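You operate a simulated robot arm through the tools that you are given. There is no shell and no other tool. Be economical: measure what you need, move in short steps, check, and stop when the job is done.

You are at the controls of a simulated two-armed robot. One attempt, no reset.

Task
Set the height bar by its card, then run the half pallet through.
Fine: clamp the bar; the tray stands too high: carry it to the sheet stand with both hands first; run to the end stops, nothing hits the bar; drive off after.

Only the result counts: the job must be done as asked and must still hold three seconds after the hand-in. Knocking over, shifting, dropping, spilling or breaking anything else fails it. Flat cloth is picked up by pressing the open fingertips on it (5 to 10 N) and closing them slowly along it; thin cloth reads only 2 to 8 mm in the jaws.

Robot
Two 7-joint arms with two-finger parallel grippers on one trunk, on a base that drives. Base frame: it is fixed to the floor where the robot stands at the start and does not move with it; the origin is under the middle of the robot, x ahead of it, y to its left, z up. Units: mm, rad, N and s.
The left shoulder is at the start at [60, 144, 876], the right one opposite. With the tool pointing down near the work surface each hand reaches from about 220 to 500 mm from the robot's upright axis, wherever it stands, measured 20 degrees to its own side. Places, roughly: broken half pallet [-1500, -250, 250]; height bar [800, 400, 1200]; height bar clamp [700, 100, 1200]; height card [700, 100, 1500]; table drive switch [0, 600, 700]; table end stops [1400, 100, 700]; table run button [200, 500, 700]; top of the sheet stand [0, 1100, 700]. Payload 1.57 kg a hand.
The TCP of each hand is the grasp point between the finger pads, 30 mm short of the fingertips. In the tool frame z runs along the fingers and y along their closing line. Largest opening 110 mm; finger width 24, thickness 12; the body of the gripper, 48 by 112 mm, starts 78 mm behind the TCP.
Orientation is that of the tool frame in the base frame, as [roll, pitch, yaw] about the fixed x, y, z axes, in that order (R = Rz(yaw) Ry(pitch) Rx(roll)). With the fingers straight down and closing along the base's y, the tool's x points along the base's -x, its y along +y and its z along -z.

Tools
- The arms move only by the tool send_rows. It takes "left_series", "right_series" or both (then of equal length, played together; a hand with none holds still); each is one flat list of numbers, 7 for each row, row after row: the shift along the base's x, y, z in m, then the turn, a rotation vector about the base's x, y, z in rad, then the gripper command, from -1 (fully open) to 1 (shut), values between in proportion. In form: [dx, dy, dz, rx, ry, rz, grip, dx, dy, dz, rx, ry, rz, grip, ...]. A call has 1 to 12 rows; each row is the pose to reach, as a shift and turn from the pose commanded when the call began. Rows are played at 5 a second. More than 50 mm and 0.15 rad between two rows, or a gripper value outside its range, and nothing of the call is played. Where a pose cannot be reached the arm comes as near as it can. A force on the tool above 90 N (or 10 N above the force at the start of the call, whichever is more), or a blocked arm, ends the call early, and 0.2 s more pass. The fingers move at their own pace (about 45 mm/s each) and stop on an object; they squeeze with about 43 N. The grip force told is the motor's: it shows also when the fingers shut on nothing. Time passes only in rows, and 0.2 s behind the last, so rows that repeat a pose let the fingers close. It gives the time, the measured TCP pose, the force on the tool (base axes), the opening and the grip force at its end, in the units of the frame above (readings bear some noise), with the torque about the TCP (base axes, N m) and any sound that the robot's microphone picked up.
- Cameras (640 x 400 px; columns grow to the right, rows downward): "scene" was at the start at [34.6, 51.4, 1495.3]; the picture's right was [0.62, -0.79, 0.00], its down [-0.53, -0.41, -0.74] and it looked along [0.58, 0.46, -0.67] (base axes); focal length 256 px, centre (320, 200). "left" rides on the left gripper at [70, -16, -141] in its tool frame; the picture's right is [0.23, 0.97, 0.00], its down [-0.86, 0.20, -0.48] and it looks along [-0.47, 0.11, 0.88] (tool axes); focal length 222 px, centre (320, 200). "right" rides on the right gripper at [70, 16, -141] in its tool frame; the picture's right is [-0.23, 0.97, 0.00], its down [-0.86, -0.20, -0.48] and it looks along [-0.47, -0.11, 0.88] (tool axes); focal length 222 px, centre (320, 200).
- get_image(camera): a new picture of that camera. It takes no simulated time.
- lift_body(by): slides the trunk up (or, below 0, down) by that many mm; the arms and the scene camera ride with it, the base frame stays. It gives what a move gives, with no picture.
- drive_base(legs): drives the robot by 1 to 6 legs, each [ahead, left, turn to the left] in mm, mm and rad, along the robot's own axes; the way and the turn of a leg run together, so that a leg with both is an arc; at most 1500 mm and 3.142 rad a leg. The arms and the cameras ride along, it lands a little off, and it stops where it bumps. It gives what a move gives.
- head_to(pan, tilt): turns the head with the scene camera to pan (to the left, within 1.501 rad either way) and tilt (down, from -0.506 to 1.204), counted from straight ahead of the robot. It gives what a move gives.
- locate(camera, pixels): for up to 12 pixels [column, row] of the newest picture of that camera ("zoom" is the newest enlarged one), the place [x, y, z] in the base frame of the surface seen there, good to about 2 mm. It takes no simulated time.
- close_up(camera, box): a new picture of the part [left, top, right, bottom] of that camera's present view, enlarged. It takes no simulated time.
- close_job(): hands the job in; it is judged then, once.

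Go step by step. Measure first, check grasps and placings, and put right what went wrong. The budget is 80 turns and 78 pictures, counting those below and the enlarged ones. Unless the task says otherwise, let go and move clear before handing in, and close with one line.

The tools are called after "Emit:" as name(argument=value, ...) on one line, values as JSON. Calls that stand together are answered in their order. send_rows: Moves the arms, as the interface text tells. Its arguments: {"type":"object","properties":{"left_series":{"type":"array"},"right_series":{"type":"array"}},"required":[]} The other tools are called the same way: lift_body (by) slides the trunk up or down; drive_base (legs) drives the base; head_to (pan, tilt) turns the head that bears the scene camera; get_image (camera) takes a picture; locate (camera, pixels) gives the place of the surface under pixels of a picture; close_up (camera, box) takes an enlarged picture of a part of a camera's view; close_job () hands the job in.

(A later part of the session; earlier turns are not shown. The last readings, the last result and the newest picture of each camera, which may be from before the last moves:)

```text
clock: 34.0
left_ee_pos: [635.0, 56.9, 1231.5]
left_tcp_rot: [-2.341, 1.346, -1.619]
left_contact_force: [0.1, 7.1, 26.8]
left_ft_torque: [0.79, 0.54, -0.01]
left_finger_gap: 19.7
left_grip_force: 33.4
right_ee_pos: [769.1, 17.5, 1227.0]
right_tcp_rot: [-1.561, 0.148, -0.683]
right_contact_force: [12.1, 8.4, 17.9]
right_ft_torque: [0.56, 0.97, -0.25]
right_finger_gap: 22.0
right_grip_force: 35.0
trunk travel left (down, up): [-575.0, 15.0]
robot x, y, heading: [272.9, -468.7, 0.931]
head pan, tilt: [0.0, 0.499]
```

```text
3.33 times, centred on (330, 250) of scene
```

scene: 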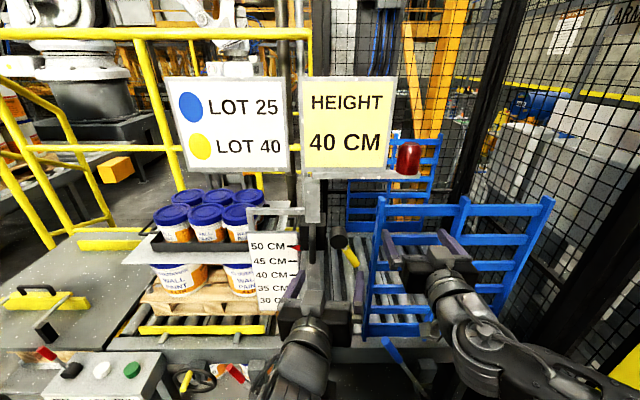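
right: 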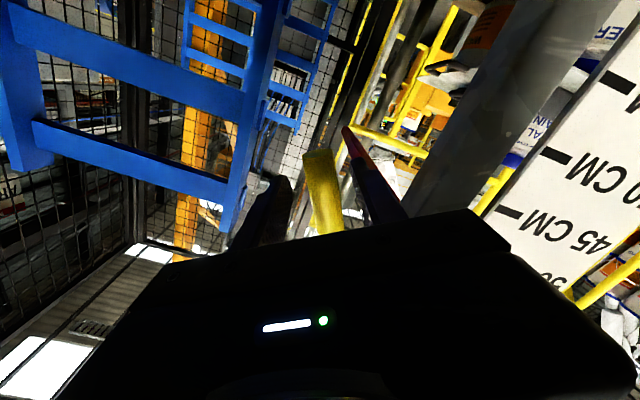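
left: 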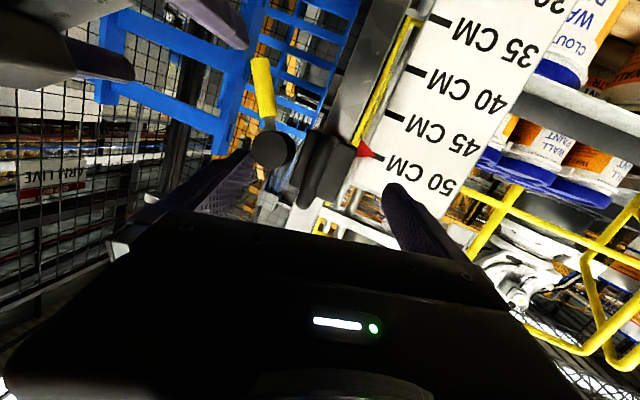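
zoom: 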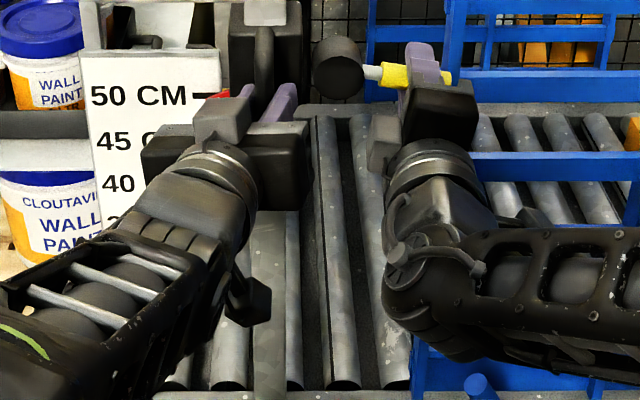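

The slide did not move (27 N), so at horizontal the bar is clamped. I'll bring the left back up and turn the lever back clockwise to its starting angle.

Emit:
send_rows(left_series=[0, 0, 0.003, 0, 0, 0, 1, 0, 0, 0.006, 0, 0, 0, 1, 0, 0, 0.01, 0, 0, 0, 1, 0, 0, 0.01, 0, 0, 0, 1, 0, 0, 0.01, 0, 0, 0, 1, 0, 0, 0.01, 0, 0, 0, 1, 0, 0, 0.01, 0, 0, 0, 1, 0, 0, 0.01, 0, 0, 0, 1, 0, 0, 0.01, 0, 0, 0, 1], right_series=[-0.0009, 0.0006, 0.0051, 0.044, 0.06, 0, 1, -0.0025, 0.0018, -0.0027, 0.109, 0.148, 0, 1, -0.005, 0.0037, -0.0109, 0.179, 0.245, 0, 1, -0.0082, 0.006, -0.0187, 0.25, 0.342, 0, 1, -0.0123, 0.009, -0.0259, 0.321, 0.439, 0, 1, -0.0169, 0.0123, -0.0325, 0.392, 0.536, 0, 1, -0.0222, 0.0162, -0.0383, 0.463, 0.633, 0, 1, -0.0255, 0.0186, -0.0413, 0.504, 0.689, 0, 1, -0.0255, 0.0186, -0.0413, 0.504, 0.689, 0, 1])

Emit:
close_up(camera="scene", box=[240, 190, 420, 310])

```text
clock: 36.0
left_ee_pos: [634.1, 55.1, 1233.7]
left_tcp_rot: [-2.402, 1.331, -1.675]
left_contact_force: [-4.7, -2.8, -24.8]
left_ft_torque: [0.4, 0.92, 0.01]
left_finger_gap: 19.8
left_grip_force: 32.9
right_ee_pos: [743.2, 37.5, 1180.4]
right_tcp_rot: [-1.642, 0.998, -0.726]
right_contact_force: [-5.1, -8.1, 9.1]
right_ft_torque: [0.14, 0.73, -0.2]
right_finger_gap: 21.4
right_grip_force: 34.4
trunk travel left (down, up): [-575.0, 15.0]
robot x, y, heading: [268.4, -470.1, 0.936]
head pan, tilt: [0.0, 0.499]
```

```text
3.33 times, centred on (330, 250) of scene
```

zoom: 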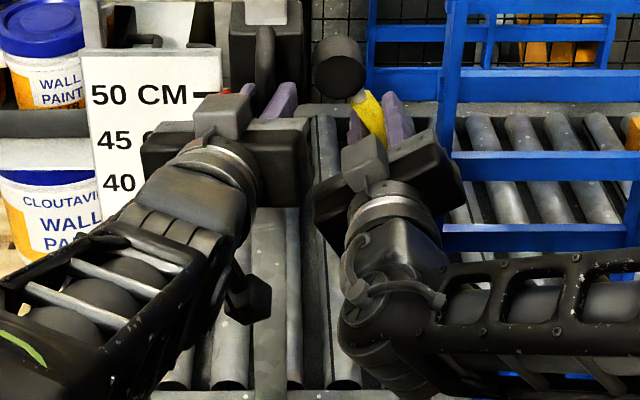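

The left hand still feels a fixed load, so the slide is likely still held here. I'll relieve the left hand and turn the lever further clockwise to straight down.

Emit:
send_rows(left_series=[0, 0, -0.003, 0, 0, 0, 1, 0, 0, -0.003, 0, 0, 0, 1, 0, 0, -0.003, 0, 0, 0, 1, 0, 0, -0.003, 0, 0, 0, 1, 0, 0, -0.003, 0, 0, 0, 1, 0, 0, -0.003, 0, 0, 0, 1, 0, 0, -0.003, 0, 0, 0, 1], right_series=[0, 0, 0, 0, 0, 0, 1, -0.0061, 0.0044, -0.0046, 0.071, 0.097, 0, 1, -0.0125, 0.0091, -0.0081, 0.142, 0.194, 0, 1, -0.0192, 0.014, -0.0107, 0.212, 0.29, 0, 1, -0.0262, 0.0192, -0.0123, 0.283, 0.387, 0, 1, -0.0332, 0.0243, -0.0128, 0.354, 0.484, 0, 1, -0.0332, 0.0243, -0.0128, 0.354, 0.484, 0, 1])

Emit:
close_up(camera="scene", box=[240, 190, 420, 310])

```text
clock: 37.2
left_ee_pos: [632.7, 56.0, 1232.3]
left_tcp_rot: [-2.387, 1.338, -1.656]
left_contact_force: [5.6, -0.3, 2.1]
left_ft_torque: [0.72, 0.51, -0.2]
left_finger_gap: 19.7
left_grip_force: 33.7
right_ee_pos: [739.7, 40.8, 1182.0]
right_tcp_rot: [-1.755, 1.477, -0.888]
right_contact_force: [-4.6, -21.0, 6.3]
right_ft_torque: [-1.83, -1.06, -0.73]
right_finger_gap: 33.9
right_grip_force: 41.8
trunk travel left (down, up): [-575.0, 15.0]
robot x, y, heading: [266.2, -468.7, 0.93]
head pan, tilt: [0.0, 0.499]
stopped in row 6 (right hand): the force on the tool passed its limit at 96 N (the readings are from after the stop); the commanded pose is now the measured one
```

```text
3.33 times, centred on (330, 250) of scene
```

zoom: 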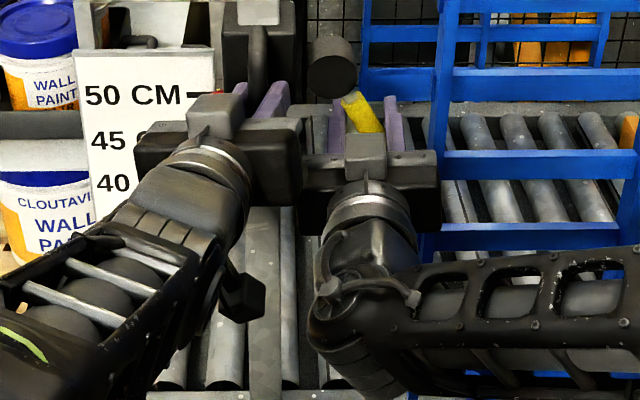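

The lever hits a hard stop at its starting angle, so its range is from there to horizontal. I'll release the lever, back the right hand out, and test the slide with the left hand alone.

Emit:
send_rows(right_series=[0, 0, 0, 0, 0, 0, -0.1, 0, 0, 0, 0, 0, 0, -0.1, 0, 0, 0, 0, 0, 0, -0.1, -0.018, -0.024, 0, 0, 0, 0, -0.1, -0.035, -0.048, 0, 0, 0, 0, -0.1, -0.053, -0.073, 0, 0, 0, 0, -0.1])

Emit:
send_rows(left_series=[0, 0, -0.002, 0, 0, 0, 1, 0, 0, -0.004, 0, 0, 0, 1, 0, 0, -0.006, 0, 0, 0, 1, 0, 0, -0.008, 0, 0, 0, 1, 0, 0, -0.008, 0, 0, 0, 1])

Emit:
close_up(camera="scene", box=[240, 190, 420, 310])

```text
clock: 38.6
left_ee_pos: [633.3, 54.9, 1232.2]
left_tcp_rot: [-2.388, 1.336, -1.657]
left_contact_force: [3.5, -25.3, 7.2]
left_ft_torque: [1.12, 0.15, -0.11]
left_finger_gap: 19.7
left_grip_force: 33.3
right_ee_pos: [683.7, -31.5, 1181.5]
right_tcp_rot: [-1.791, 1.482, -0.918]
right_contact_force: [0.5, -0.2, -0.6]
right_ft_torque: [0.0, 0.0, -0.03]
right_finger_gap: 60.6
right_grip_force: 0.0
trunk travel left (down, up): [-575.0, 15.0]
robot x, y, heading: [266.4, -466.1, 0.938]
head pan, tilt: [0.0, 0.499]
```

```text
clock: 39.8
left_ee_pos: [633.5, 56.1, 1228.7]
left_tcp_rot: [-2.353, 1.344, -1.622]
left_contact_force: [8.4, -16.4, 25.1]
left_ft_torque: [0.85, 0.28, -0.09]
left_finger_gap: 19.6
left_grip_force: 33.8
right_ee_pos: [683.0, -32.1, 1181.3]
right_tcp_rot: [-1.793, 1.481, -0.916]
right_contact_force: [0.3, -0.4, 0.2]
right_ft_torque: [-0.02, 0.04, 0.0]
right_finger_gap: 60.4
right_grip_force: 0.2
trunk travel left (down, up): [-575.0, 15.0]
robot x, y, heading: [270.1, -469.4, 0.932]
head pan, tilt: [0.0, 0.499]
```

```text
3.33 times, centred on (330, 250) of scene
```

zoom: 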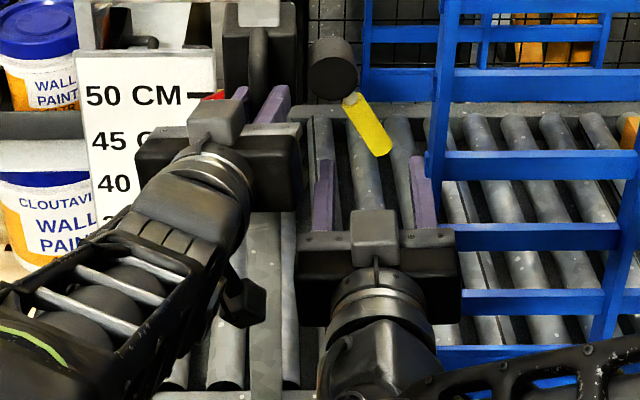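

The slide is held at the starting stop too, so loosening must be counter-clockwise, maybe past horizontal. I'll unload the left hand and regrip the lever.

Emit:
send_rows(left_series=[0, 0, 0.003, 0, 0, 0, 1, 0, 0, 0.005, 0, 0, 0, 1, 0, 0, 0.005, 0, 0, 0, 1, 0, 0, 0.005, 0, 0, 0, 1, 0, 0, 0.005, 0, 0, 0, 1, 0, 0, 0.005, 0, 0, 0, 1, 0, 0, 0.005, 0, 0, 0, 1, 0, 0, 0.005, 0, 0, 0, 1, 0, 0, 0.005, 0, 0, 0, 1, 0, 0, 0.005, 0, 0, 0, 1], right_series=[0.002, 0, 0, -0.074, -0.101, 0, 0, 0.004, 0, 0, -0.148, -0.202, 0, 0, 0.006, 0, 0, -0.222, -0.303, 0, 0, 0.008, 0, 0, -0.295, -0.404, 0, 0, 0.025, 0.023, 0, -0.295, -0.404, 0, 0, 0.043, 0.046, 0, -0.295, -0.404, 0, 0, 0.06, 0.069, 0, -0.295, -0.404, 0, 0, 0.06, 0.069, 0, -0.295, -0.404, 0, 1, 0.06, 0.069, 0, -0.295, -0.404, 0, 1, 0.06, 0.069, 0, -0.295, -0.404, 0, 1])

```text
clock: 42.0
left_ee_pos: [633.5, 56.7, 1228.0]
left_tcp_rot: [-2.397, 1.333, -1.663]
left_contact_force: [5.7, -24.2, 2.3]
left_ft_torque: [0.69, 0.6, -0.13]
left_finger_gap: 19.7
left_grip_force: 33.5
right_ee_pos: [744.3, 39.4, 1180.3]
right_tcp_rot: [-1.549, 0.983, -0.68]
right_contact_force: [0.7, 2.8, -3.4]
right_ft_torque: [0.14, -0.09, 0.19]
right_finger_gap: 21.5
right_grip_force: 21.9
trunk travel left (down, up): [-575.0, 15.0]
robot x, y, heading: [268.5, -468.7, 0.93]
head pan, tilt: [0.0, 0.499]
```

The lever is regripped (21.5 mm). I'll turn it counter-clockwise well past horizontal.

Emit:
send_rows(right_series=[0.0056, -0.0041, 0.0054, -0.0708, -0.0968, 0, 1, 0.0107, -0.0078, 0.0116, -0.1416, -0.1936, 0, 1, 0.015, -0.011, 0.0185, -0.2124, -0.2904, 0, 1, 0.0186, -0.0136, 0.0259, -0.2832, -0.3872, 0, 1, 0.0215, -0.0158, 0.0339, -0.354, -0.484, 0, 1, 0.0237, -0.0173, 0.0423, -0.4248, -0.5808, 0, 1, 0.025, -0.0183, 0.0509, -0.4956, -0.6776, 0, 1, 0.0255, -0.0186, 0.0596, -0.5664, -0.7744, 0, 1, 0.0251, -0.0183, 0.0683, -0.6372, -0.8712, 0, 1, 0.0239, -0.0175, 0.077, -0.708, -0.968, 0, 1])

Emit:
close_up(camera="scene", box=[240, 190, 420, 310])

```text
clock: 44.2
left_ee_pos: [632.7, 56.5, 1229.3]
left_tcp_rot: [-2.382, 1.337, -1.651]
left_contact_force: [2.5, -27.3, 7.4]
left_ft_torque: [0.23, 1.07, -0.12]
left_finger_gap: 19.7
left_grip_force: 33.7
right_ee_pos: [770.3, 21.5, 1257.7]
right_tcp_rot: [-1.502, -0.217, -0.659]
right_contact_force: [-2.0, -1.0, -18.8]
right_ft_torque: [-0.2, -0.59, -0.38]
right_finger_gap: 22.5
right_grip_force: 34.8
trunk travel left (down, up): [-575.0, 15.0]
robot x, y, heading: [267.5, -468.7, 0.931]
head pan, tilt: [0.0, 0.499]
```

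```text
3.33 times, centred on (330, 250) of scene
```

zoom: 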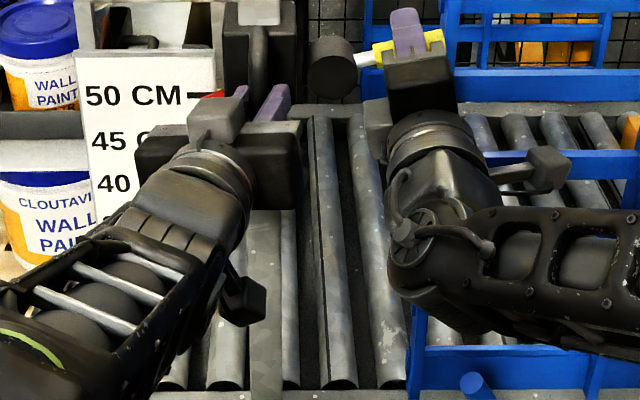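

It passed horizontal with a steady friction of about 19 N and no stop. I'll keep turning.

Emit:
send_rows(right_series=[-0.002, 0.0015, 0.0083, -0.0708, -0.0968, 0, 1, -0.0048, 0.0035, 0.0164, -0.1416, -0.1936, 0, 1, -0.0085, 0.0062, 0.0239, -0.2124, -0.2904, 0, 1, -0.0128, 0.0093, 0.0309, -0.2832, -0.3872, 0, 1, -0.0178, 0.013, 0.0372, -0.354, -0.484, 0, 1, -0.0232, 0.017, 0.0426, -0.4248, -0.5808, 0, 1])

Emit:
send_rows(left_series=[0, 0, -0.003, 0, 0, 0, 1, 0, 0, -0.006, 0, 0, 0, 1, 0, 0, -0.009, 0, 0, 0, 1, 0, 0, -0.009, 0, 0, 0, 1], right_series=[0, 0, -0.003, 0, 0, 0, 1, 0, 0, -0.006, 0, 0, 0, 1, 0, 0, -0.009, 0, 0, 0, 1, 0, 0, -0.009, 0, 0, 0, 1])

Emit:
close_up(camera="scene", box=[240, 190, 420, 310])

```text
clock: 45.4
left_ee_pos: [633.9, 57.5, 1234.1]
left_tcp_rot: [-2.357, 1.344, -1.629]
left_contact_force: [7.3, -0.9, -4.5]
left_ft_torque: [1.08, 0.4, -0.22]
left_finger_gap: 19.6
left_grip_force: 33.1
right_ee_pos: [763.9, 24.8, 1260.0]
right_tcp_rot: [-1.565, -0.739, -0.634]
right_contact_force: [-5.9, -18.5, -4.7]
right_ft_torque: [1.26, 1.61, -1.38]
right_finger_gap: 36.3
right_grip_force: 42.9
trunk travel left (down, up): [-575.0, 15.0]
robot x, y, heading: [269.6, -473.5, 0.925]
head pan, tilt: [0.0, 0.499]
stopped in row 5 (right hand): the force on the tool passed its limit at 96 N (the readings are from after the stop); the commanded pose is now the measured one
```

```text
clock: 46.4
left_ee_pos: [635.1, 56.7, 1227.3]
left_tcp_rot: [-2.329, 1.348, -1.599]
left_contact_force: [2.2, -14.9, 7.2]
left_ft_torque: [1.3, -0.19, -0.12]
left_finger_gap: 19.7
left_grip_force: 33.6
right_ee_pos: [764.5, 25.8, 1253.0]
right_tcp_rot: [-1.557, -0.741, -0.635]
right_contact_force: [7.4, -6.4, -0.4]
right_ft_torque: [1.51, 1.52, -1.5]
right_finger_gap: 36.3
right_grip_force: 43.5
trunk travel left (down, up): [-575.0, 15.0]
robot x, y, heading: [270.5, -469.1, 0.931]
head pan, tilt: [0.0, 0.499]
```

```text
3.33 times, centred on (330, 250) of scene
```

zoom: 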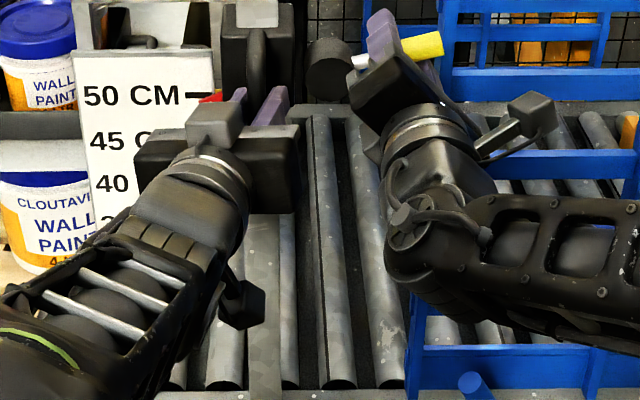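

A hard stop at about 20° above horizontal, and both hands then moved down 7 mm with only 7 N: the slide is free. I'll open the right hand, back it out, and check that the left holds.

Emit:
send_rows(right_series=[0, 0, 0, 0, 0, 0, 0, 0, 0, 0, 0, 0, 0, -0.1, 0, 0, 0, 0, 0, 0, -0.1, 0, 0, 0, 0, 0, 0, -0.1, -0.018, -0.024, 0, 0, 0, 0, -0.1, -0.035, -0.048, 0, 0, 0, 0, -0.1, -0.053, -0.073, 0, 0, 0, 0, -0.1])

Emit:
close_up(camera="scene", box=[240, 170, 420, 290])

Emit:
locate(camera="zoom", pixels=[[208, 165], [202, 160], [195, 160], [170, 160], [325, 140], [420, 110], [380, 125]])

```text
clock: 48.0
left_ee_pos: [633.9, 56.8, 1225.1]
left_tcp_rot: [-2.346, 1.344, -1.615]
left_contact_force: [10.0, -21.5, 0.8]
left_ft_torque: [1.28, 0.15, 0.22]
left_finger_gap: 19.5
left_grip_force: 33.7
right_ee_pos: [710.6, -47.4, 1250.1]
right_tcp_rot: [-1.558, -0.741, -0.63]
right_contact_force: [0.0, 0.0, -0.8]
right_ft_torque: [-0.01, -0.01, 0.0]
right_finger_gap: 60.7
right_grip_force: 0.1
trunk travel left (down, up): [-575.0, 15.0]
robot x, y, heading: [267.5, -470.1, 0.929]
head pan, tilt: [0.0, 0.499]
```

```text
3.33 times, centred on (330, 230) of scene
```

zoom: 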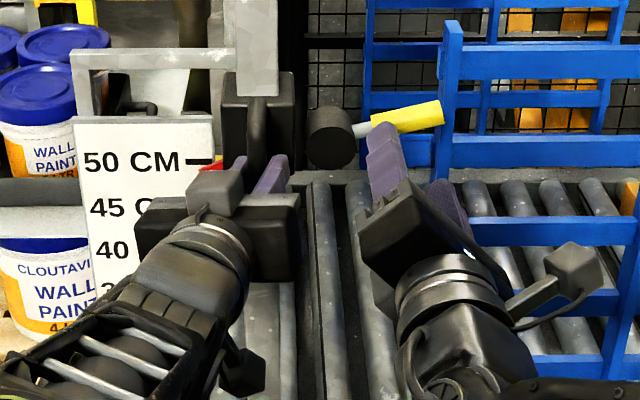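

```text
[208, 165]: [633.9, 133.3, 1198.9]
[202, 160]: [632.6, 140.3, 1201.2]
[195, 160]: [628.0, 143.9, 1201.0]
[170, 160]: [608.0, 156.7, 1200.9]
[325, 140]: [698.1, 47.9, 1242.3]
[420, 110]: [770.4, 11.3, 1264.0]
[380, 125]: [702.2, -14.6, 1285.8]
```

Pointer edge is near z≈1198, and the lever stays up. I'll lower the slide about 90 mm with the left hand, the right alongside.

Emit:
send_rows(left_series=[0, 0, -0.015, 0, 0, 0, 1, 0, 0, -0.03, 0, 0, 0, 1, 0, 0, -0.045, 0, 0, 0, 1, 0, 0, -0.06, 0, 0, 0, 1, 0, 0, -0.075, 0, 0, 0, 1, 0, 0, -0.09, 0, 0, 0, 1, 0, 0, -0.09, 0, 0, 0, 1], right_series=[0, 0, -0.015, 0, 0, 0, -0.1, 0, 0, -0.03, 0, 0, 0, -0.1, 0, 0, -0.045, 0, 0, 0, -0.1, 0, 0, -0.06, 0, 0, 0, -0.1, 0, 0, -0.075, 0, 0, 0, -0.1, 0, 0, -0.09, 0, 0, 0, -0.1, 0, 0, -0.09, 0, 0, 0, -0.1])

Emit:
close_up(camera="scene", box=[240, 180, 420, 300])

Emit:
get_image(camera="left")

```text
clock: 49.6
left_ee_pos: [634.6, 57.4, 1131.9]
left_tcp_rot: [-2.356, 1.339, -1.628]
left_contact_force: [8.4, -24.1, -8.2]
left_ft_torque: [0.93, 0.41, 0.02]
left_finger_gap: 19.7
left_grip_force: 33.7
right_ee_pos: [711.2, -45.0, 1160.4]
right_tcp_rot: [-1.558, -0.742, -0.633]
right_contact_force: [-0.6, -0.4, 0.1]
right_ft_torque: [0.0, 0.01, -0.02]
right_finger_gap: 60.5
right_grip_force: 0.1
trunk travel left (down, up): [-575.0, 15.0]
robot x, y, heading: [271.0, -471.2, 0.931]
head pan, tilt: [0.0, 0.499]
```

```text
3.33 times, centred on (330, 240) of scene
```

zoom: 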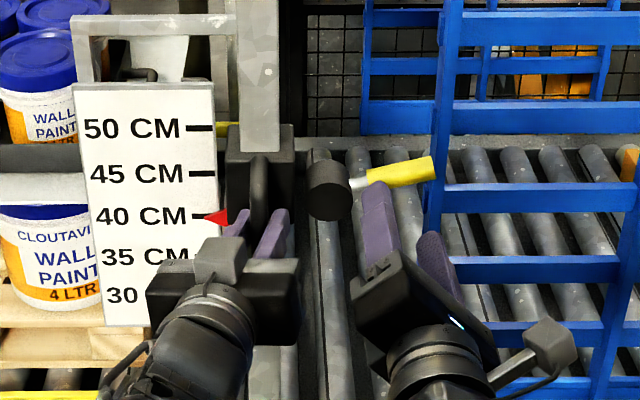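

```text
35 pictures are left
```

left: 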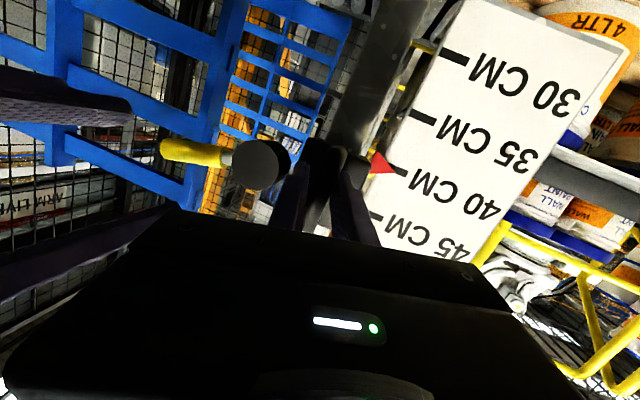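

The slide moved down and the pointer is near the 40 mark at (205,216). I'll measure the offset.

Emit:
locate(camera="left", pixels=[[392, 169], [400, 171], [405, 172], [382, 160], [376, 175], [424, 117], [376, 215]])

Emit:
close_up(camera="left", box=[340, 130, 440, 200])

Emit:
locate(camera="zoom", pixels=[[330, 230], [340, 240], [380, 255], [250, 180], [240, 290], [420, 262]])

```text
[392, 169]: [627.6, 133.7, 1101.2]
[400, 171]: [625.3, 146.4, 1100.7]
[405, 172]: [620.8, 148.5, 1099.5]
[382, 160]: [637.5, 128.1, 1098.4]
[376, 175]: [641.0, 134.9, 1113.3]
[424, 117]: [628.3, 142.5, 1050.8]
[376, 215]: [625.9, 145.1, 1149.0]
```

```text
5.71 times, centred on (390, 165) of left
```

zoom: 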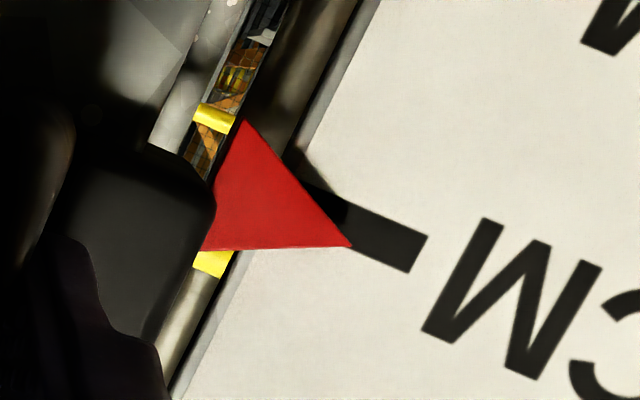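

```text
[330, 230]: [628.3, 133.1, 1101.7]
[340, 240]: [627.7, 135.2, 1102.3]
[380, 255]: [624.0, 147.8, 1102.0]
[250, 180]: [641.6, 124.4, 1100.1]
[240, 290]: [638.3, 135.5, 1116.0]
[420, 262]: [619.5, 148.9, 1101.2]
```

Pointer tip is about 2 mm above the 40 mark (1102 vs 1100). I'll lower 2 mm and put the right hand back on the lever.

Emit:
send_rows(left_series=[0, 0, -0.002, 0, 0, 0, 1, 0, 0, -0.002, 0, 0, 0, 1, 0, 0, -0.002, 0, 0, 0, 1, 0, 0, -0.002, 0, 0, 0, 1, 0, 0, -0.002, 0, 0, 0, 1, 0, 0, -0.002, 0, 0, 0, 1, 0, 0, -0.002, 0, 0, 0, 1, 0, 0, -0.002, 0, 0, 0, 1, 0, 0, -0.002, 0, 0, 0, 1, 0, 0, -0.002, 0, 0, 0, 1], right_series=[0.001, -0.001, 0, 0.069, 0.095, 0, 0, 0.003, -0.002, -0.001, 0.138, 0.19, 0, 0, 0.004, -0.003, -0.002, 0.208, 0.284, 0, 0, 0.005, -0.004, -0.003, 0.277, 0.379, 0, 0, 0.022, 0.019, -0.003, 0.277, 0.379, 0, 0, 0.039, 0.042, -0.003, 0.277, 0.379, 0, 0, 0.056, 0.066, -0.003, 0.277, 0.379, 0, 0, 0.056, 0.066, -0.003, 0.277, 0.379, 0, 1, 0.056, 0.066, -0.003, 0.277, 0.379, 0, 1, 0.056, 0.066, -0.003, 0.277, 0.379, 0, 1])

Emit:
close_up(camera="scene", box=[240, 180, 420, 300])

```text
clock: 51.8
left_ee_pos: [633.8, 57.4, 1133.6]
left_tcp_rot: [-2.346, 1.343, -1.615]
left_contact_force: [-1.5, -29.8, -2.1]
left_ft_torque: [0.55, 0.73, -0.13]
left_finger_gap: 19.5
left_grip_force: 33.5
right_ee_pos: [765.7, 19.9, 1160.0]
right_tcp_rot: [-1.561, -0.274, -0.632]
right_contact_force: [4.7, 3.0, -5.9]
right_ft_torque: [0.22, 0.32, -0.04]
right_finger_gap: 21.8
right_grip_force: 22.0
trunk travel left (down, up): [-575.0, 15.0]
robot x, y, heading: [269.4, -469.7, 0.93]
head pan, tilt: [0.0, 0.499]
```

```text
3.33 times, centred on (330, 240) of scene
```

zoom: 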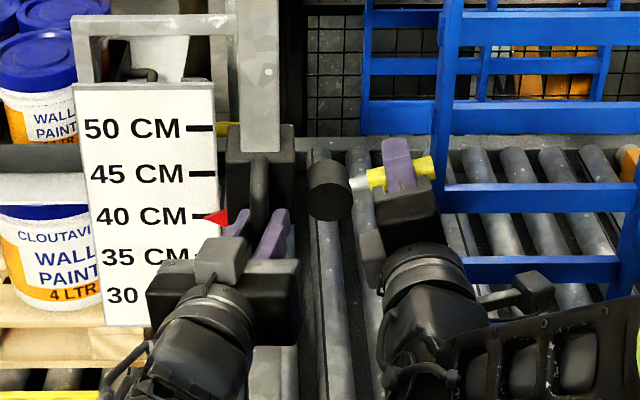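

The lever is held (21.8 mm). I'll turn it clockwise towards its clamp stop while the left holds the slide.

Emit:
send_rows(right_series=[0.0014, -0.001, -0.0083, 0.0684, 0.0936, 0, 1, 0.002, -0.0015, -0.0167, 0.1368, 0.1872, 0, 1, 0.0019, -0.0014, -0.0251, 0.2052, 0.2808, 0, 1, 0.001, -0.0007, -0.0335, 0.2736, 0.3744, 0, 1, -0.0007, 0.0005, -0.0417, 0.342, 0.468, 0, 1, -0.0032, 0.0024, -0.0496, 0.4104, 0.5616, 0, 1, -0.0064, 0.0047, -0.0571, 0.4788, 0.6552, 0, 1, -0.0102, 0.0075, -0.0641, 0.5472, 0.7488, 0, 1, -0.0147, 0.0107, -0.0705, 0.6156, 0.8424, 0, 1, -0.0198, 0.0145, -0.0762, 0.684, 0.936, 0, 1, -0.0245, 0.0179, -0.0805, 0.743, 1.017, 0, 1])

Emit:
close_up(camera="scene", box=[240, 180, 420, 300])

Emit:
close_up(camera="left", box=[340, 130, 440, 200])

Emit:
locate(camera="zoom", pixels=[[330, 230], [340, 240], [380, 255], [250, 180], [420, 262]])

```text
clock: 54.2
left_ee_pos: [634.2, 56.9, 1132.9]
left_tcp_rot: [-2.35, 1.342, -1.617]
left_contact_force: [19.0, -6.4, -20.5]
left_ft_torque: [0.92, 0.44, -0.01]
left_finger_gap: 19.5
left_grip_force: 33.2
right_ee_pos: [741.2, 38.9, 1081.1]
right_tcp_rot: [-1.544, 0.987, -0.618]
right_contact_force: [-6.7, -17.1, 23.7]
right_ft_torque: [0.47, 0.58, 0.08]
right_finger_gap: 22.7
right_grip_force: 35.4
trunk travel left (down, up): [-575.0, 15.0]
robot x, y, heading: [269.4, -467.4, 0.929]
head pan, tilt: [0.0, 0.499]
```

```text
3.33 times, centred on (330, 240) of scene
```

zoom: 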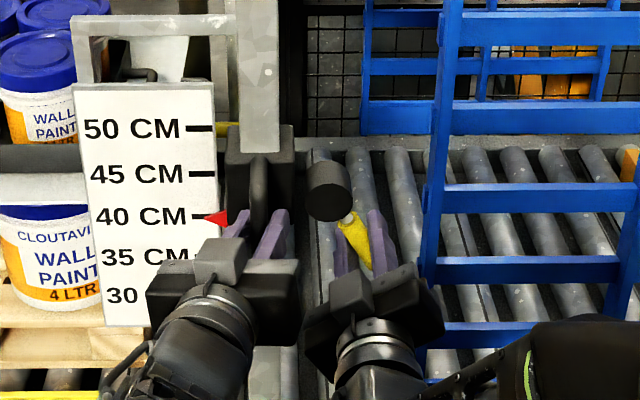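

```text
5.71 times, centred on (390, 165) of left
```

zoom: 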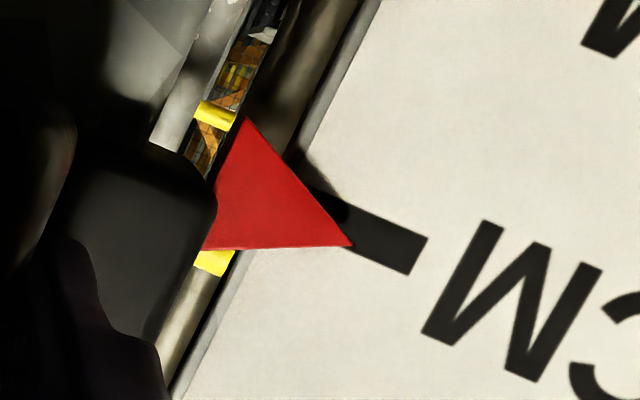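

```text
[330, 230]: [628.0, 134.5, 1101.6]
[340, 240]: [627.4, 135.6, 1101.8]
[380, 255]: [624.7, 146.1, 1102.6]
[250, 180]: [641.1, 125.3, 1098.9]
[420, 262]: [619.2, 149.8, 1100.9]
```

The lever is back at the stop angle and the pointer reads 1101–1102 against 1100–1101 for the mark. I'll give a slight extra push, release both hands and back out.

Emit:
send_rows(right_series=[-0.002, 0.0015, -0.001, 0.024, 0.032, 0, 1, -0.003, 0.0025, -0.002, 0.04, 0.055, 0, 1, 0, 0, 0, 0, 0, 0, 1, 0, 0, 0, 0, 0, 0, 0, 0, 0, 0, 0, 0, 0, 0, 0, 0, 0, 0, 0, 0, 0, -0.018, -0.024, 0, 0, 0, 0, 0, -0.035, -0.048, 0, 0, 0, 0, 0, -0.053, -0.073, 0, 0, 0, 0, 0])

Emit:
send_rows(left_series=[0, 0, 0, 0, 0, 0, 0.35, 0, 0, 0, 0, 0, 0, 0.3, 0, 0, 0, 0, 0, 0, 0.3, -0.018, -0.024, 0, 0, 0, 0, 0.3, -0.035, -0.048, 0, 0, 0, 0, 0.3, -0.059, -0.081, 0, 0, 0, 0, 0.3, -0.083, -0.113, 0, 0, 0, 0, 0.3])

Emit:
close_up(camera="scene", box=[240, 180, 420, 300])

Emit:
locate(camera="zoom", pixels=[[222, 217], [213, 217], [195, 216], [200, 174], [200, 128], [190, 258]])

```text
clock: 56.2
left_ee_pos: [635.3, 56.7, 1132.6]
left_tcp_rot: [-2.343, 1.342, -1.614]
left_contact_force: [2.6, -25.4, -11.2]
left_ft_torque: [0.63, 0.73, -0.04]
left_finger_gap: 19.7
left_grip_force: 33.1
right_ee_pos: [688.2, -34.5, 1079.3]
right_tcp_rot: [-1.554, 0.986, -0.625]
right_contact_force: [0.2, 0.0, 0.1]
right_ft_torque: [0.01, 0.01, 0.02]
right_finger_gap: 54.8
right_grip_force: 0.0
trunk travel left (down, up): [-575.0, 15.0]
robot x, y, heading: [271.7, -468.6, 0.934]
head pan, tilt: [0.0, 0.499]
```

```text
clock: 57.8
left_ee_pos: [556.6, -49.4, 1137.1]
left_tcp_rot: [-2.339, 1.34, -1.6]
left_contact_force: [0.2, 0.0, 1.0]
left_ft_torque: [-0.01, -0.01, 0.01]
left_finger_gap: 38.8
left_grip_force: 0.1
left hand out of reach, approached as far as the arm can: row 7
right_ee_pos: [686.5, -32.1, 1078.8]
right_tcp_rot: [-1.558, 0.983, -0.629]
right_contact_force: [-0.3, 0.8, -0.1]
right_ft_torque: [-0.01, 0.01, 0.02]
right_finger_gap: 54.8
right_grip_force: 0.0
trunk travel left (down, up): [-575.0, 15.0]
robot x, y, heading: [270.0, -470.6, 0.934]
head pan, tilt: [0.0, 0.499]
```

```text
3.33 times, centred on (330, 240) of scene
```

zoom: 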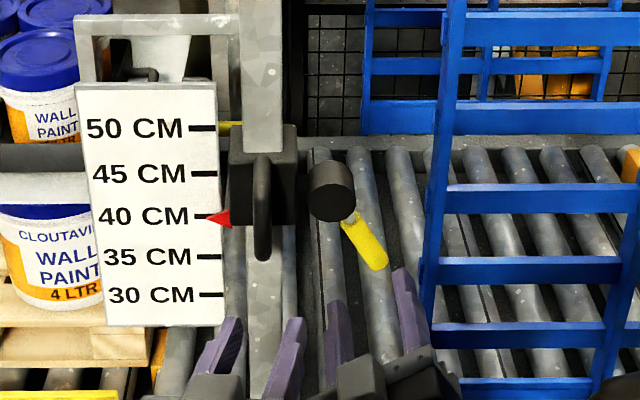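

```text
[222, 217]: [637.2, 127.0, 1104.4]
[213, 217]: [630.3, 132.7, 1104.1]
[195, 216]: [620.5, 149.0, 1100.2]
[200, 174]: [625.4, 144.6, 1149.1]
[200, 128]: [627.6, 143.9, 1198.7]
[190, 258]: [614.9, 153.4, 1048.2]
```

The bar stays clamped at 40. Now I'll back off and move left in front of the tray, then look.

Emit:
drive_base(legs=[[-150, 0, 0], [0, 360, 0]])

Emit:
head_to(pan=0.0, tilt=0.45)

Emit:
get_image(camera="scene")

Emit:
close_up(camera="scene", box=[200, 150, 440, 300])

```text
clock: 61.1
left_ee_pos: [176.1, 48.7, 1134.8]
left_tcp_rot: [-2.334, 1.34, -1.603]
left_contact_force: [-1.0, 0.8, -0.4]
left_ft_torque: [-0.01, 0.02, 0.02]
left_finger_gap: 38.5
left_grip_force: 0.1
right_ee_pos: [306.2, 65.3, 1078.5]
right_tcp_rot: [-1.558, 0.983, -0.633]
right_contact_force: [-0.2, 0.4, -0.1]
right_ft_torque: [0.01, 0.03, -0.03]
right_finger_gap: 54.9
right_grip_force: 0.1
trunk travel left (down, up): [-575.0, 15.0]
robot x, y, heading: [-113.6, -371.5, 0.931]
head pan, tilt: [0.0, 0.499]
```

```text
clock: 61.7
left_ee_pos: [177.7, 48.6, 1136.7]
left_tcp_rot: [-2.337, 1.34, -1.607]
left_contact_force: [-0.3, -0.7, -0.1]
left_ft_torque: [0.01, -0.01, -0.02]
left_finger_gap: 38.4
left_grip_force: 0.1
right_ee_pos: [308.5, 64.8, 1077.9]
right_tcp_rot: [-1.559, 0.985, -0.634]
right_contact_force: [0.6, 0.1, 0.5]
right_ft_torque: [-0.02, 0.01, 0.01]
right_finger_gap: 54.9
right_grip_force: 0.0
trunk travel left (down, up): [-575.0, 15.0]
robot x, y, heading: [-114.6, -373.4, 0.924]
head pan, tilt: [0.0, 0.45]
```

```text
29 pictures are left
```

scene: 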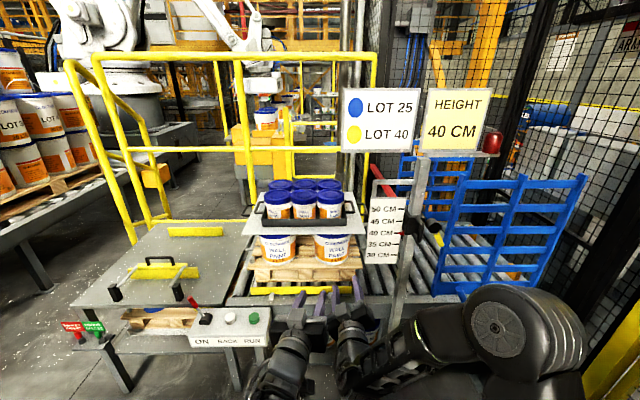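

```text
2.67 times, centred on (320, 225) of scene
```

zoom: 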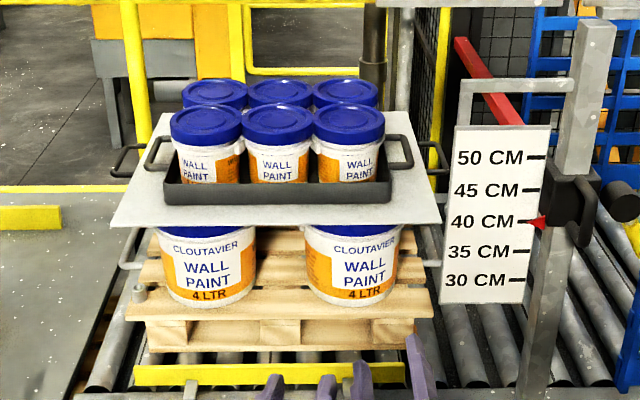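

Tray handles show as dark loops at (155,155) and (400,150) of the zoom. I'll measure them and the tray.

Emit:
locate(camera="zoom", pixels=[[147, 152], [165, 138], [150, 168], [411, 150], [395, 136], [408, 166], [166, 195], [390, 192], [120, 160], [444, 155], [112, 222], [440, 219]])

Emit:
close_up(camera="scene", box=[235, 190, 285, 225])

Emit:
close_up(camera="scene", box=[335, 190, 385, 225])

```text
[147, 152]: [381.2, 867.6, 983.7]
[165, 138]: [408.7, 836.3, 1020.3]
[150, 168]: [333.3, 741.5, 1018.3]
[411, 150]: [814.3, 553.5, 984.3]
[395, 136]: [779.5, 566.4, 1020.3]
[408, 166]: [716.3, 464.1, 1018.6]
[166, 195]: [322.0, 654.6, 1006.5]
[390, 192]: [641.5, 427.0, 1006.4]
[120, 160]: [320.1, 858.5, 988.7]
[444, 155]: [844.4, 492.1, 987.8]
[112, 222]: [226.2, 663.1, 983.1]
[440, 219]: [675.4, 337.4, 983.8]
```

```text
11.43 times, centred on (260, 208) of scene
```

zoom: 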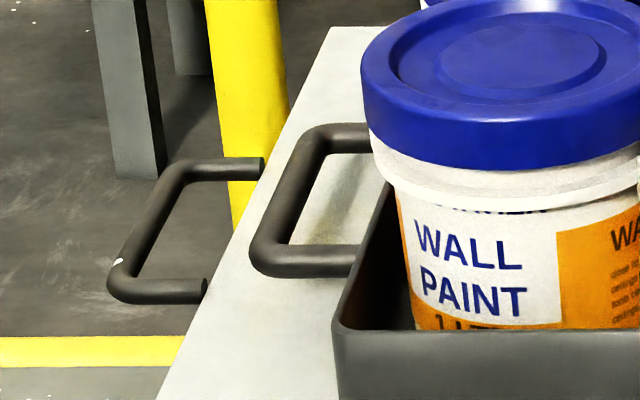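

```text
11.43 times, centred on (360, 208) of scene
```

zoom: 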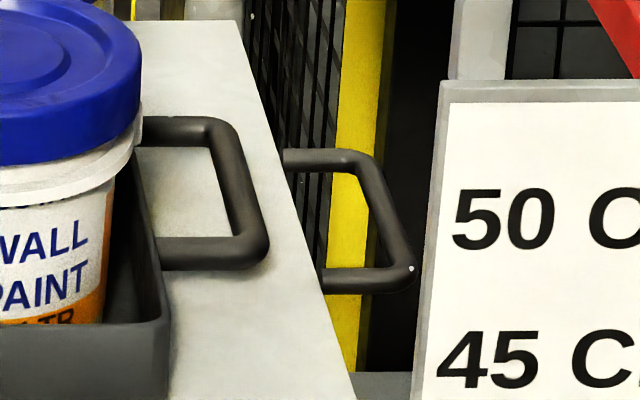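

Handle outer bars: left at s≈-180, right at s≈297, t≈795–925, z≈1018 (loops lie flat). Before driving in I check the floor room in front of the table and stand.

Emit:
head_to(pan=0.25, tilt=0.8)

Emit:
get_image(camera="scene")

```text
clock: 62.5
left_ee_pos: [177.7, 48.3, 1135.5]
left_tcp_rot: [-2.336, 1.34, -1.605]
left_contact_force: [0.4, 0.5, -1.2]
left_ft_torque: [0.0, 0.01, 0.01]
left_finger_gap: 38.4
left_grip_force: 0.0
right_ee_pos: [307.8, 65.4, 1077.0]
right_tcp_rot: [-1.558, 0.985, -0.634]
right_contact_force: [-1.0, 0.6, 0.3]
right_ft_torque: [-0.03, 0.02, 0.02]
right_finger_gap: 55.1
right_grip_force: 0.0
trunk travel left (down, up): [-575.0, 15.0]
robot x, y, heading: [-111.4, -372.9, 0.925]
head pan, tilt: [0.25, 0.799]
```

```text
25 pictures are left
```

scene: 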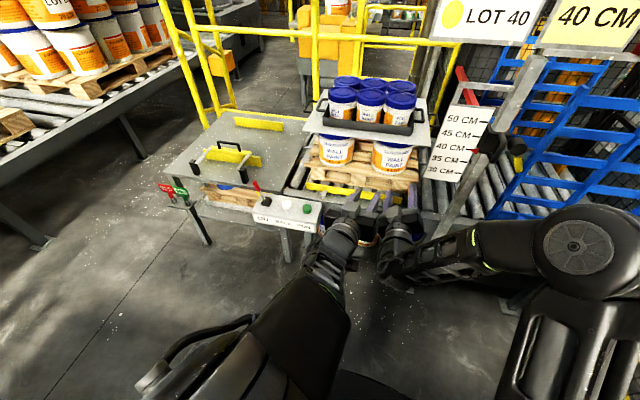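

Emit:
locate(camera="scene", pixels=[[290, 258], [258, 222], [323, 205], [208, 240], [190, 205], [168, 188], [240, 146], [219, 165], [261, 165], [192, 176], [245, 180], [232, 128]])

Emit:
locate(camera="scene", pixels=[[280, 122], [233, 117], [307, 125], [308, 118], [260, 140], [282, 180], [265, 190], [284, 201], [305, 209], [327, 112], [420, 133], [210, 143]])

Emit:
close_up(camera="scene", box=[150, 90, 350, 270])

```text
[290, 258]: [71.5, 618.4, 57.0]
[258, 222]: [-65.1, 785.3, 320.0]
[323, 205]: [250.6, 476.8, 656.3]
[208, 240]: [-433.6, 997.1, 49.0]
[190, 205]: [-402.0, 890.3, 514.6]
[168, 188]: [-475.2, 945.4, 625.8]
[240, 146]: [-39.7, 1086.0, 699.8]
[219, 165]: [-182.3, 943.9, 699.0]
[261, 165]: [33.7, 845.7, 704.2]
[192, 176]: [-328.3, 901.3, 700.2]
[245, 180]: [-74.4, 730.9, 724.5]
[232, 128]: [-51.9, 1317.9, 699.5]
```

```text
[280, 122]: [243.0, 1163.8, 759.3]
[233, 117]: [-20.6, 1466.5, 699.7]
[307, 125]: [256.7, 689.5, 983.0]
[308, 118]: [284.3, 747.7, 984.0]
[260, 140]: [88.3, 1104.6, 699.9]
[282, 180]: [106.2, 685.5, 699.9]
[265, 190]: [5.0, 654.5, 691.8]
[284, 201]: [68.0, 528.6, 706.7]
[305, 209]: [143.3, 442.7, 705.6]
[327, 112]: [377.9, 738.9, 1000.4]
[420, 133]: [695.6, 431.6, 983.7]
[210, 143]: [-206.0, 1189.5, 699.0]
```

```text
2.22 times, centred on (250, 180) of scene
```

zoom: 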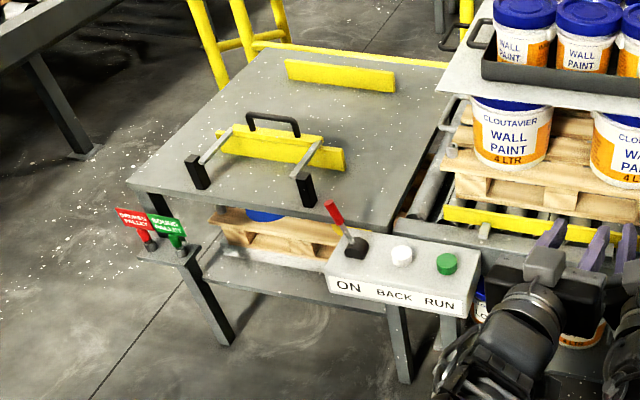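

Floor is clear up to t≈540 (post foot at (290,258)). I'll set both hands to a tilted carrying pose (forward-down, spread ±240 mm, fingers 34 mm open) before driving in.

Emit:
send_rows(left_series=[-0.0115, 0.021, -0.005, -0.0648, 0.027, -0.0024, 0.38, -0.0229, 0.0421, -0.01, -0.1296, 0.0541, -0.0047, 0.38, -0.0344, 0.0631, -0.0153, -0.1944, 0.0812, -0.007, 0.38, -0.0458, 0.0841, -0.0204, -0.2592, 0.1082, -0.0094, 0.38, -0.0573, 0.1052, -0.0255, -0.324, 0.1353, -0.0118, 0.38, -0.0688, 0.1262, -0.0306, -0.3888, 0.1623, -0.0141, 0.38, -0.0802, 0.1472, -0.0357, -0.4536, 0.1894, -0.0165, 0.38, -0.0917, 0.1682, -0.0408, -0.5184, 0.2164, -0.0188, 0.38, -0.1031, 0.1893, -0.0459, -0.5832, 0.2435, -0.0212, 0.38, -0.1146, 0.2103, -0.051, -0.648, 0.2705, -0.0235, 0.38], right_series=[0.0139, -0.0096, 0.0008, -0.0148, 0.1281, -0.0075, 0.38, 0.0278, -0.0192, 0.0016, -0.0297, 0.2562, -0.015, 0.38, 0.0416, -0.0287, 0.0024, -0.0445, 0.3843, -0.0226, 0.38, 0.0555, -0.0383, 0.0032, -0.0593, 0.5124, -0.0301, 0.38, 0.0694, -0.0479, 0.004, -0.0742, 0.6405, -0.0376, 0.38, 0.0833, -0.0575, 0.0048, -0.089, 0.7685, -0.0451, 0.38, 0.0972, -0.0671, 0.0056, -0.1038, 0.8966, -0.0526, 0.38, 0.111, -0.0766, 0.0064, -0.1186, 1.0247, -0.0602, 0.38, 0.1249, -0.0862, 0.0072, -0.1335, 1.1528, -0.0677, 0.38, 0.1388, -0.0958, 0.008, -0.1483, 1.2809, -0.0752, 0.38])

```text
clock: 64.7
left_ee_pos: [63.2, 258.9, 1083.7]
left_tcp_rot: [-2.617, 0.648, -1.882]
left_contact_force: [0.2, -0.3, 0.6]
left_ft_torque: [0.0, 0.01, 0.0]
left_finger_gap: 34.0
left_grip_force: 0.1
left hand out of reach, approached as far as the arm can: row 8
right_ee_pos: [446.5, -31.0, 1086.3]
right_tcp_rot: [2.616, 0.647, -2.552]
right_contact_force: [0.8, 0.5, -0.6]
right_ft_torque: [0.02, -0.03, 0.0]
right_finger_gap: 34.0
right_grip_force: 0.1
trunk travel left (down, up): [-575.0, 15.0]
robot x, y, heading: [-112.0, -371.5, 0.928]
head pan, tilt: [0.25, 0.799]
```

Both hands reached the pose (fingers 34 mm open, mirrored). I'll drive most of the way in and check clearances.

Emit:
drive_base(legs=[[430, 65, 0.017]])

Emit:
head_to(pan=0.35, tilt=0.75)

Emit:
get_image(camera="scene")

```text
clock: 66.5
left_ee_pos: [165.0, 459.4, 1083.8]
left_tcp_rot: [-2.616, 0.651, -1.875]
left_contact_force: [1.3, -0.1, -0.4]
left_ft_torque: [-0.02, -0.02, -0.01]
left_finger_gap: 34.3
left_grip_force: 0.0
right_ee_pos: [549.3, 167.7, 1086.7]
right_tcp_rot: [2.613, 0.64, -2.537]
right_contact_force: [-4.4, -9.5, 7.3]
right_ft_torque: [0.16, -0.02, 0.19]
right_finger_gap: 34.8
right_grip_force: 0.4
trunk travel left (down, up): [-575.0, 15.0]
robot x, y, heading: [-6.1, -171.8, 0.93]
head pan, tilt: [0.25, 0.799]
stopped in leg 1: the force on the tool passed its limit at 443 N (the readings are from after the stop); the commanded pose is now the measured one
```

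```text
clock: 67.2
left_ee_pos: [164.3, 459.0, 1084.5]
left_tcp_rot: [-2.616, 0.652, -1.872]
left_contact_force: [0.2, -0.4, 0.6]
left_ft_torque: [-0.01, -0.02, 0.02]
left_finger_gap: 34.0
left_grip_force: 0.1
right_ee_pos: [547.8, 166.2, 1085.5]
right_tcp_rot: [2.615, 0.64, -2.537]
right_contact_force: [-5.1, -12.0, 6.6]
right_ft_torque: [0.25, 0.15, 0.24]
right_finger_gap: 34.7
right_grip_force: 0.2
trunk travel left (down, up): [-575.0, 15.0]
robot x, y, heading: [-5.4, -166.4, 0.934]
head pan, tilt: [0.351, 0.75]
```

```text
23 pictures are left
```

scene: 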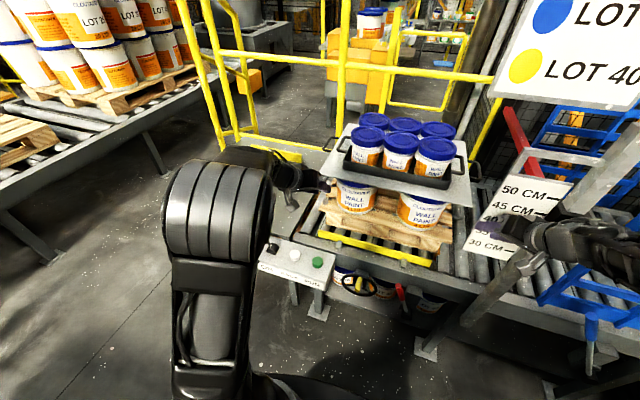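

The right hand bumped the scale board while driving in. I'll back straight off and inspect it.

Emit:
drive_base(legs=[[-120, 0, 0]])

Emit:
head_to(pan=-0.3, tilt=0.5)

Emit:
get_image(camera="scene")

Emit:
close_up(camera="scene", box=[280, 100, 440, 220])

```text
clock: 68.4
left_ee_pos: [95.0, 366.0, 1084.8]
left_tcp_rot: [-2.619, 0.651, -1.872]
left_contact_force: [-0.2, 0.3, 0.0]
left_ft_torque: [-0.02, -0.01, 0.04]
left_finger_gap: 34.1
left_grip_force: 0.1
right_ee_pos: [478.7, 74.8, 1084.5]
right_tcp_rot: [2.615, 0.641, -2.537]
right_contact_force: [-0.4, 0.4, 0.5]
right_ft_torque: [-0.02, -0.02, 0.02]
right_finger_gap: 34.1
right_grip_force: 0.0
trunk travel left (down, up): [-575.0, 15.0]
robot x, y, heading: [-76.8, -265.2, 0.934]
head pan, tilt: [0.351, 0.75]
```

```text
clock: 69.4
left_ee_pos: [95.7, 367.7, 1082.2]
left_tcp_rot: [-2.619, 0.648, -1.873]
left_contact_force: [-0.2, -0.3, 0.1]
left_ft_torque: [-0.01, 0.0, 0.03]
left_finger_gap: 34.2
left_grip_force: 0.0
right_ee_pos: [480.3, 75.8, 1084.2]
right_tcp_rot: [2.614, 0.639, -2.534]
right_contact_force: [0.0, -0.3, -0.1]
right_ft_torque: [-0.02, 0.0, -0.01]
right_finger_gap: 34.3
right_grip_force: 0.0
trunk travel left (down, up): [-575.0, 15.0]
robot x, y, heading: [-72.8, -266.1, 0.936]
head pan, tilt: [-0.3, 0.499]
```

```text
22 pictures are left
```

scene: 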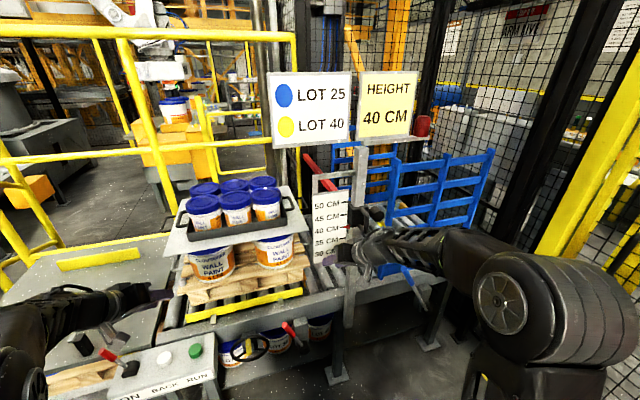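

```text
3.33 times, centred on (360, 160) of scene
```

zoom: 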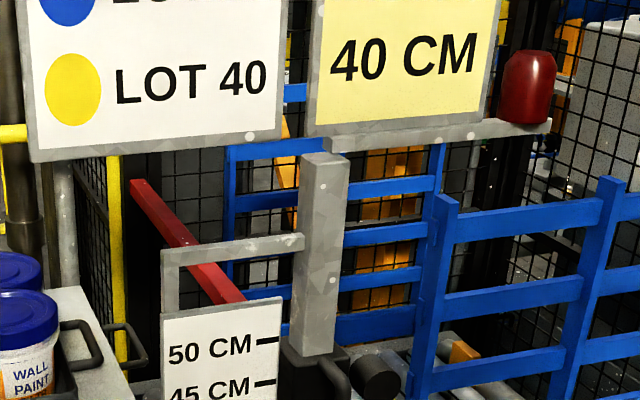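

Emit:
close_up(camera="scene", box=[295, 160, 405, 270])

Emit:
locate(camera="zoom", pixels=[[250, 119], [250, 175], [248, 226], [260, 240], [120, 200], [110, 290], [300, 200], [370, 190]])

```text
3.64 times, centred on (350, 215) of scene
```

zoom: 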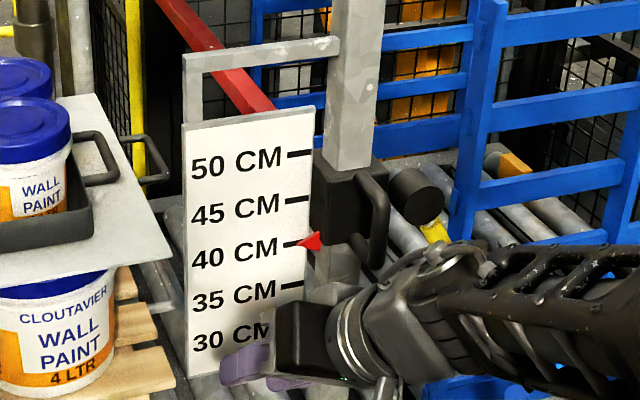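

```text
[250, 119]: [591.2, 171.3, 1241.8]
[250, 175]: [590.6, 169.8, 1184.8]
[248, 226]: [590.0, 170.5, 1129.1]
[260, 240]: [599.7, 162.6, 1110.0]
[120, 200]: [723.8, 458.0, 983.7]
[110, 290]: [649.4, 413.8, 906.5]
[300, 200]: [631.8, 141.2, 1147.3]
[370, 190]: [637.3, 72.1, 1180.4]
```

The board is unmoved and the pointer still reads 40. But the right forearm would pass close to the board at the grasp, so I measure where the arm's links run.

Emit:
locate(camera="scene", pixels=[[505, 300], [580, 270], [450, 235], [400, 240], [370, 250], [345, 252], [475, 240], [500, 390]])

Emit:
locate(camera="scene", pixels=[[15, 320], [50, 315], [90, 305], [125, 295], [30, 385], [343, 300], [337, 375], [341, 262]])

```text
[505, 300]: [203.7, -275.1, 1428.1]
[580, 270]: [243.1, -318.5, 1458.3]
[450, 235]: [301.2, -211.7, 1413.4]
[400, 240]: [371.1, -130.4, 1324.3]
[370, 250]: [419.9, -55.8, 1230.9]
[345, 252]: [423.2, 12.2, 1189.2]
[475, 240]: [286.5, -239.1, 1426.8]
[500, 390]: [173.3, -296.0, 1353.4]
```

```text
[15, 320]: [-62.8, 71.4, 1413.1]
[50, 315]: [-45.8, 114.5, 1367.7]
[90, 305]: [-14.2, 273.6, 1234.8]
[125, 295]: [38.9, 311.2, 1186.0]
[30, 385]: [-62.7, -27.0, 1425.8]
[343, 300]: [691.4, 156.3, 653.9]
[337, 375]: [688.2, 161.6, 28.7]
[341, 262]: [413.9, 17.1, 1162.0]
```

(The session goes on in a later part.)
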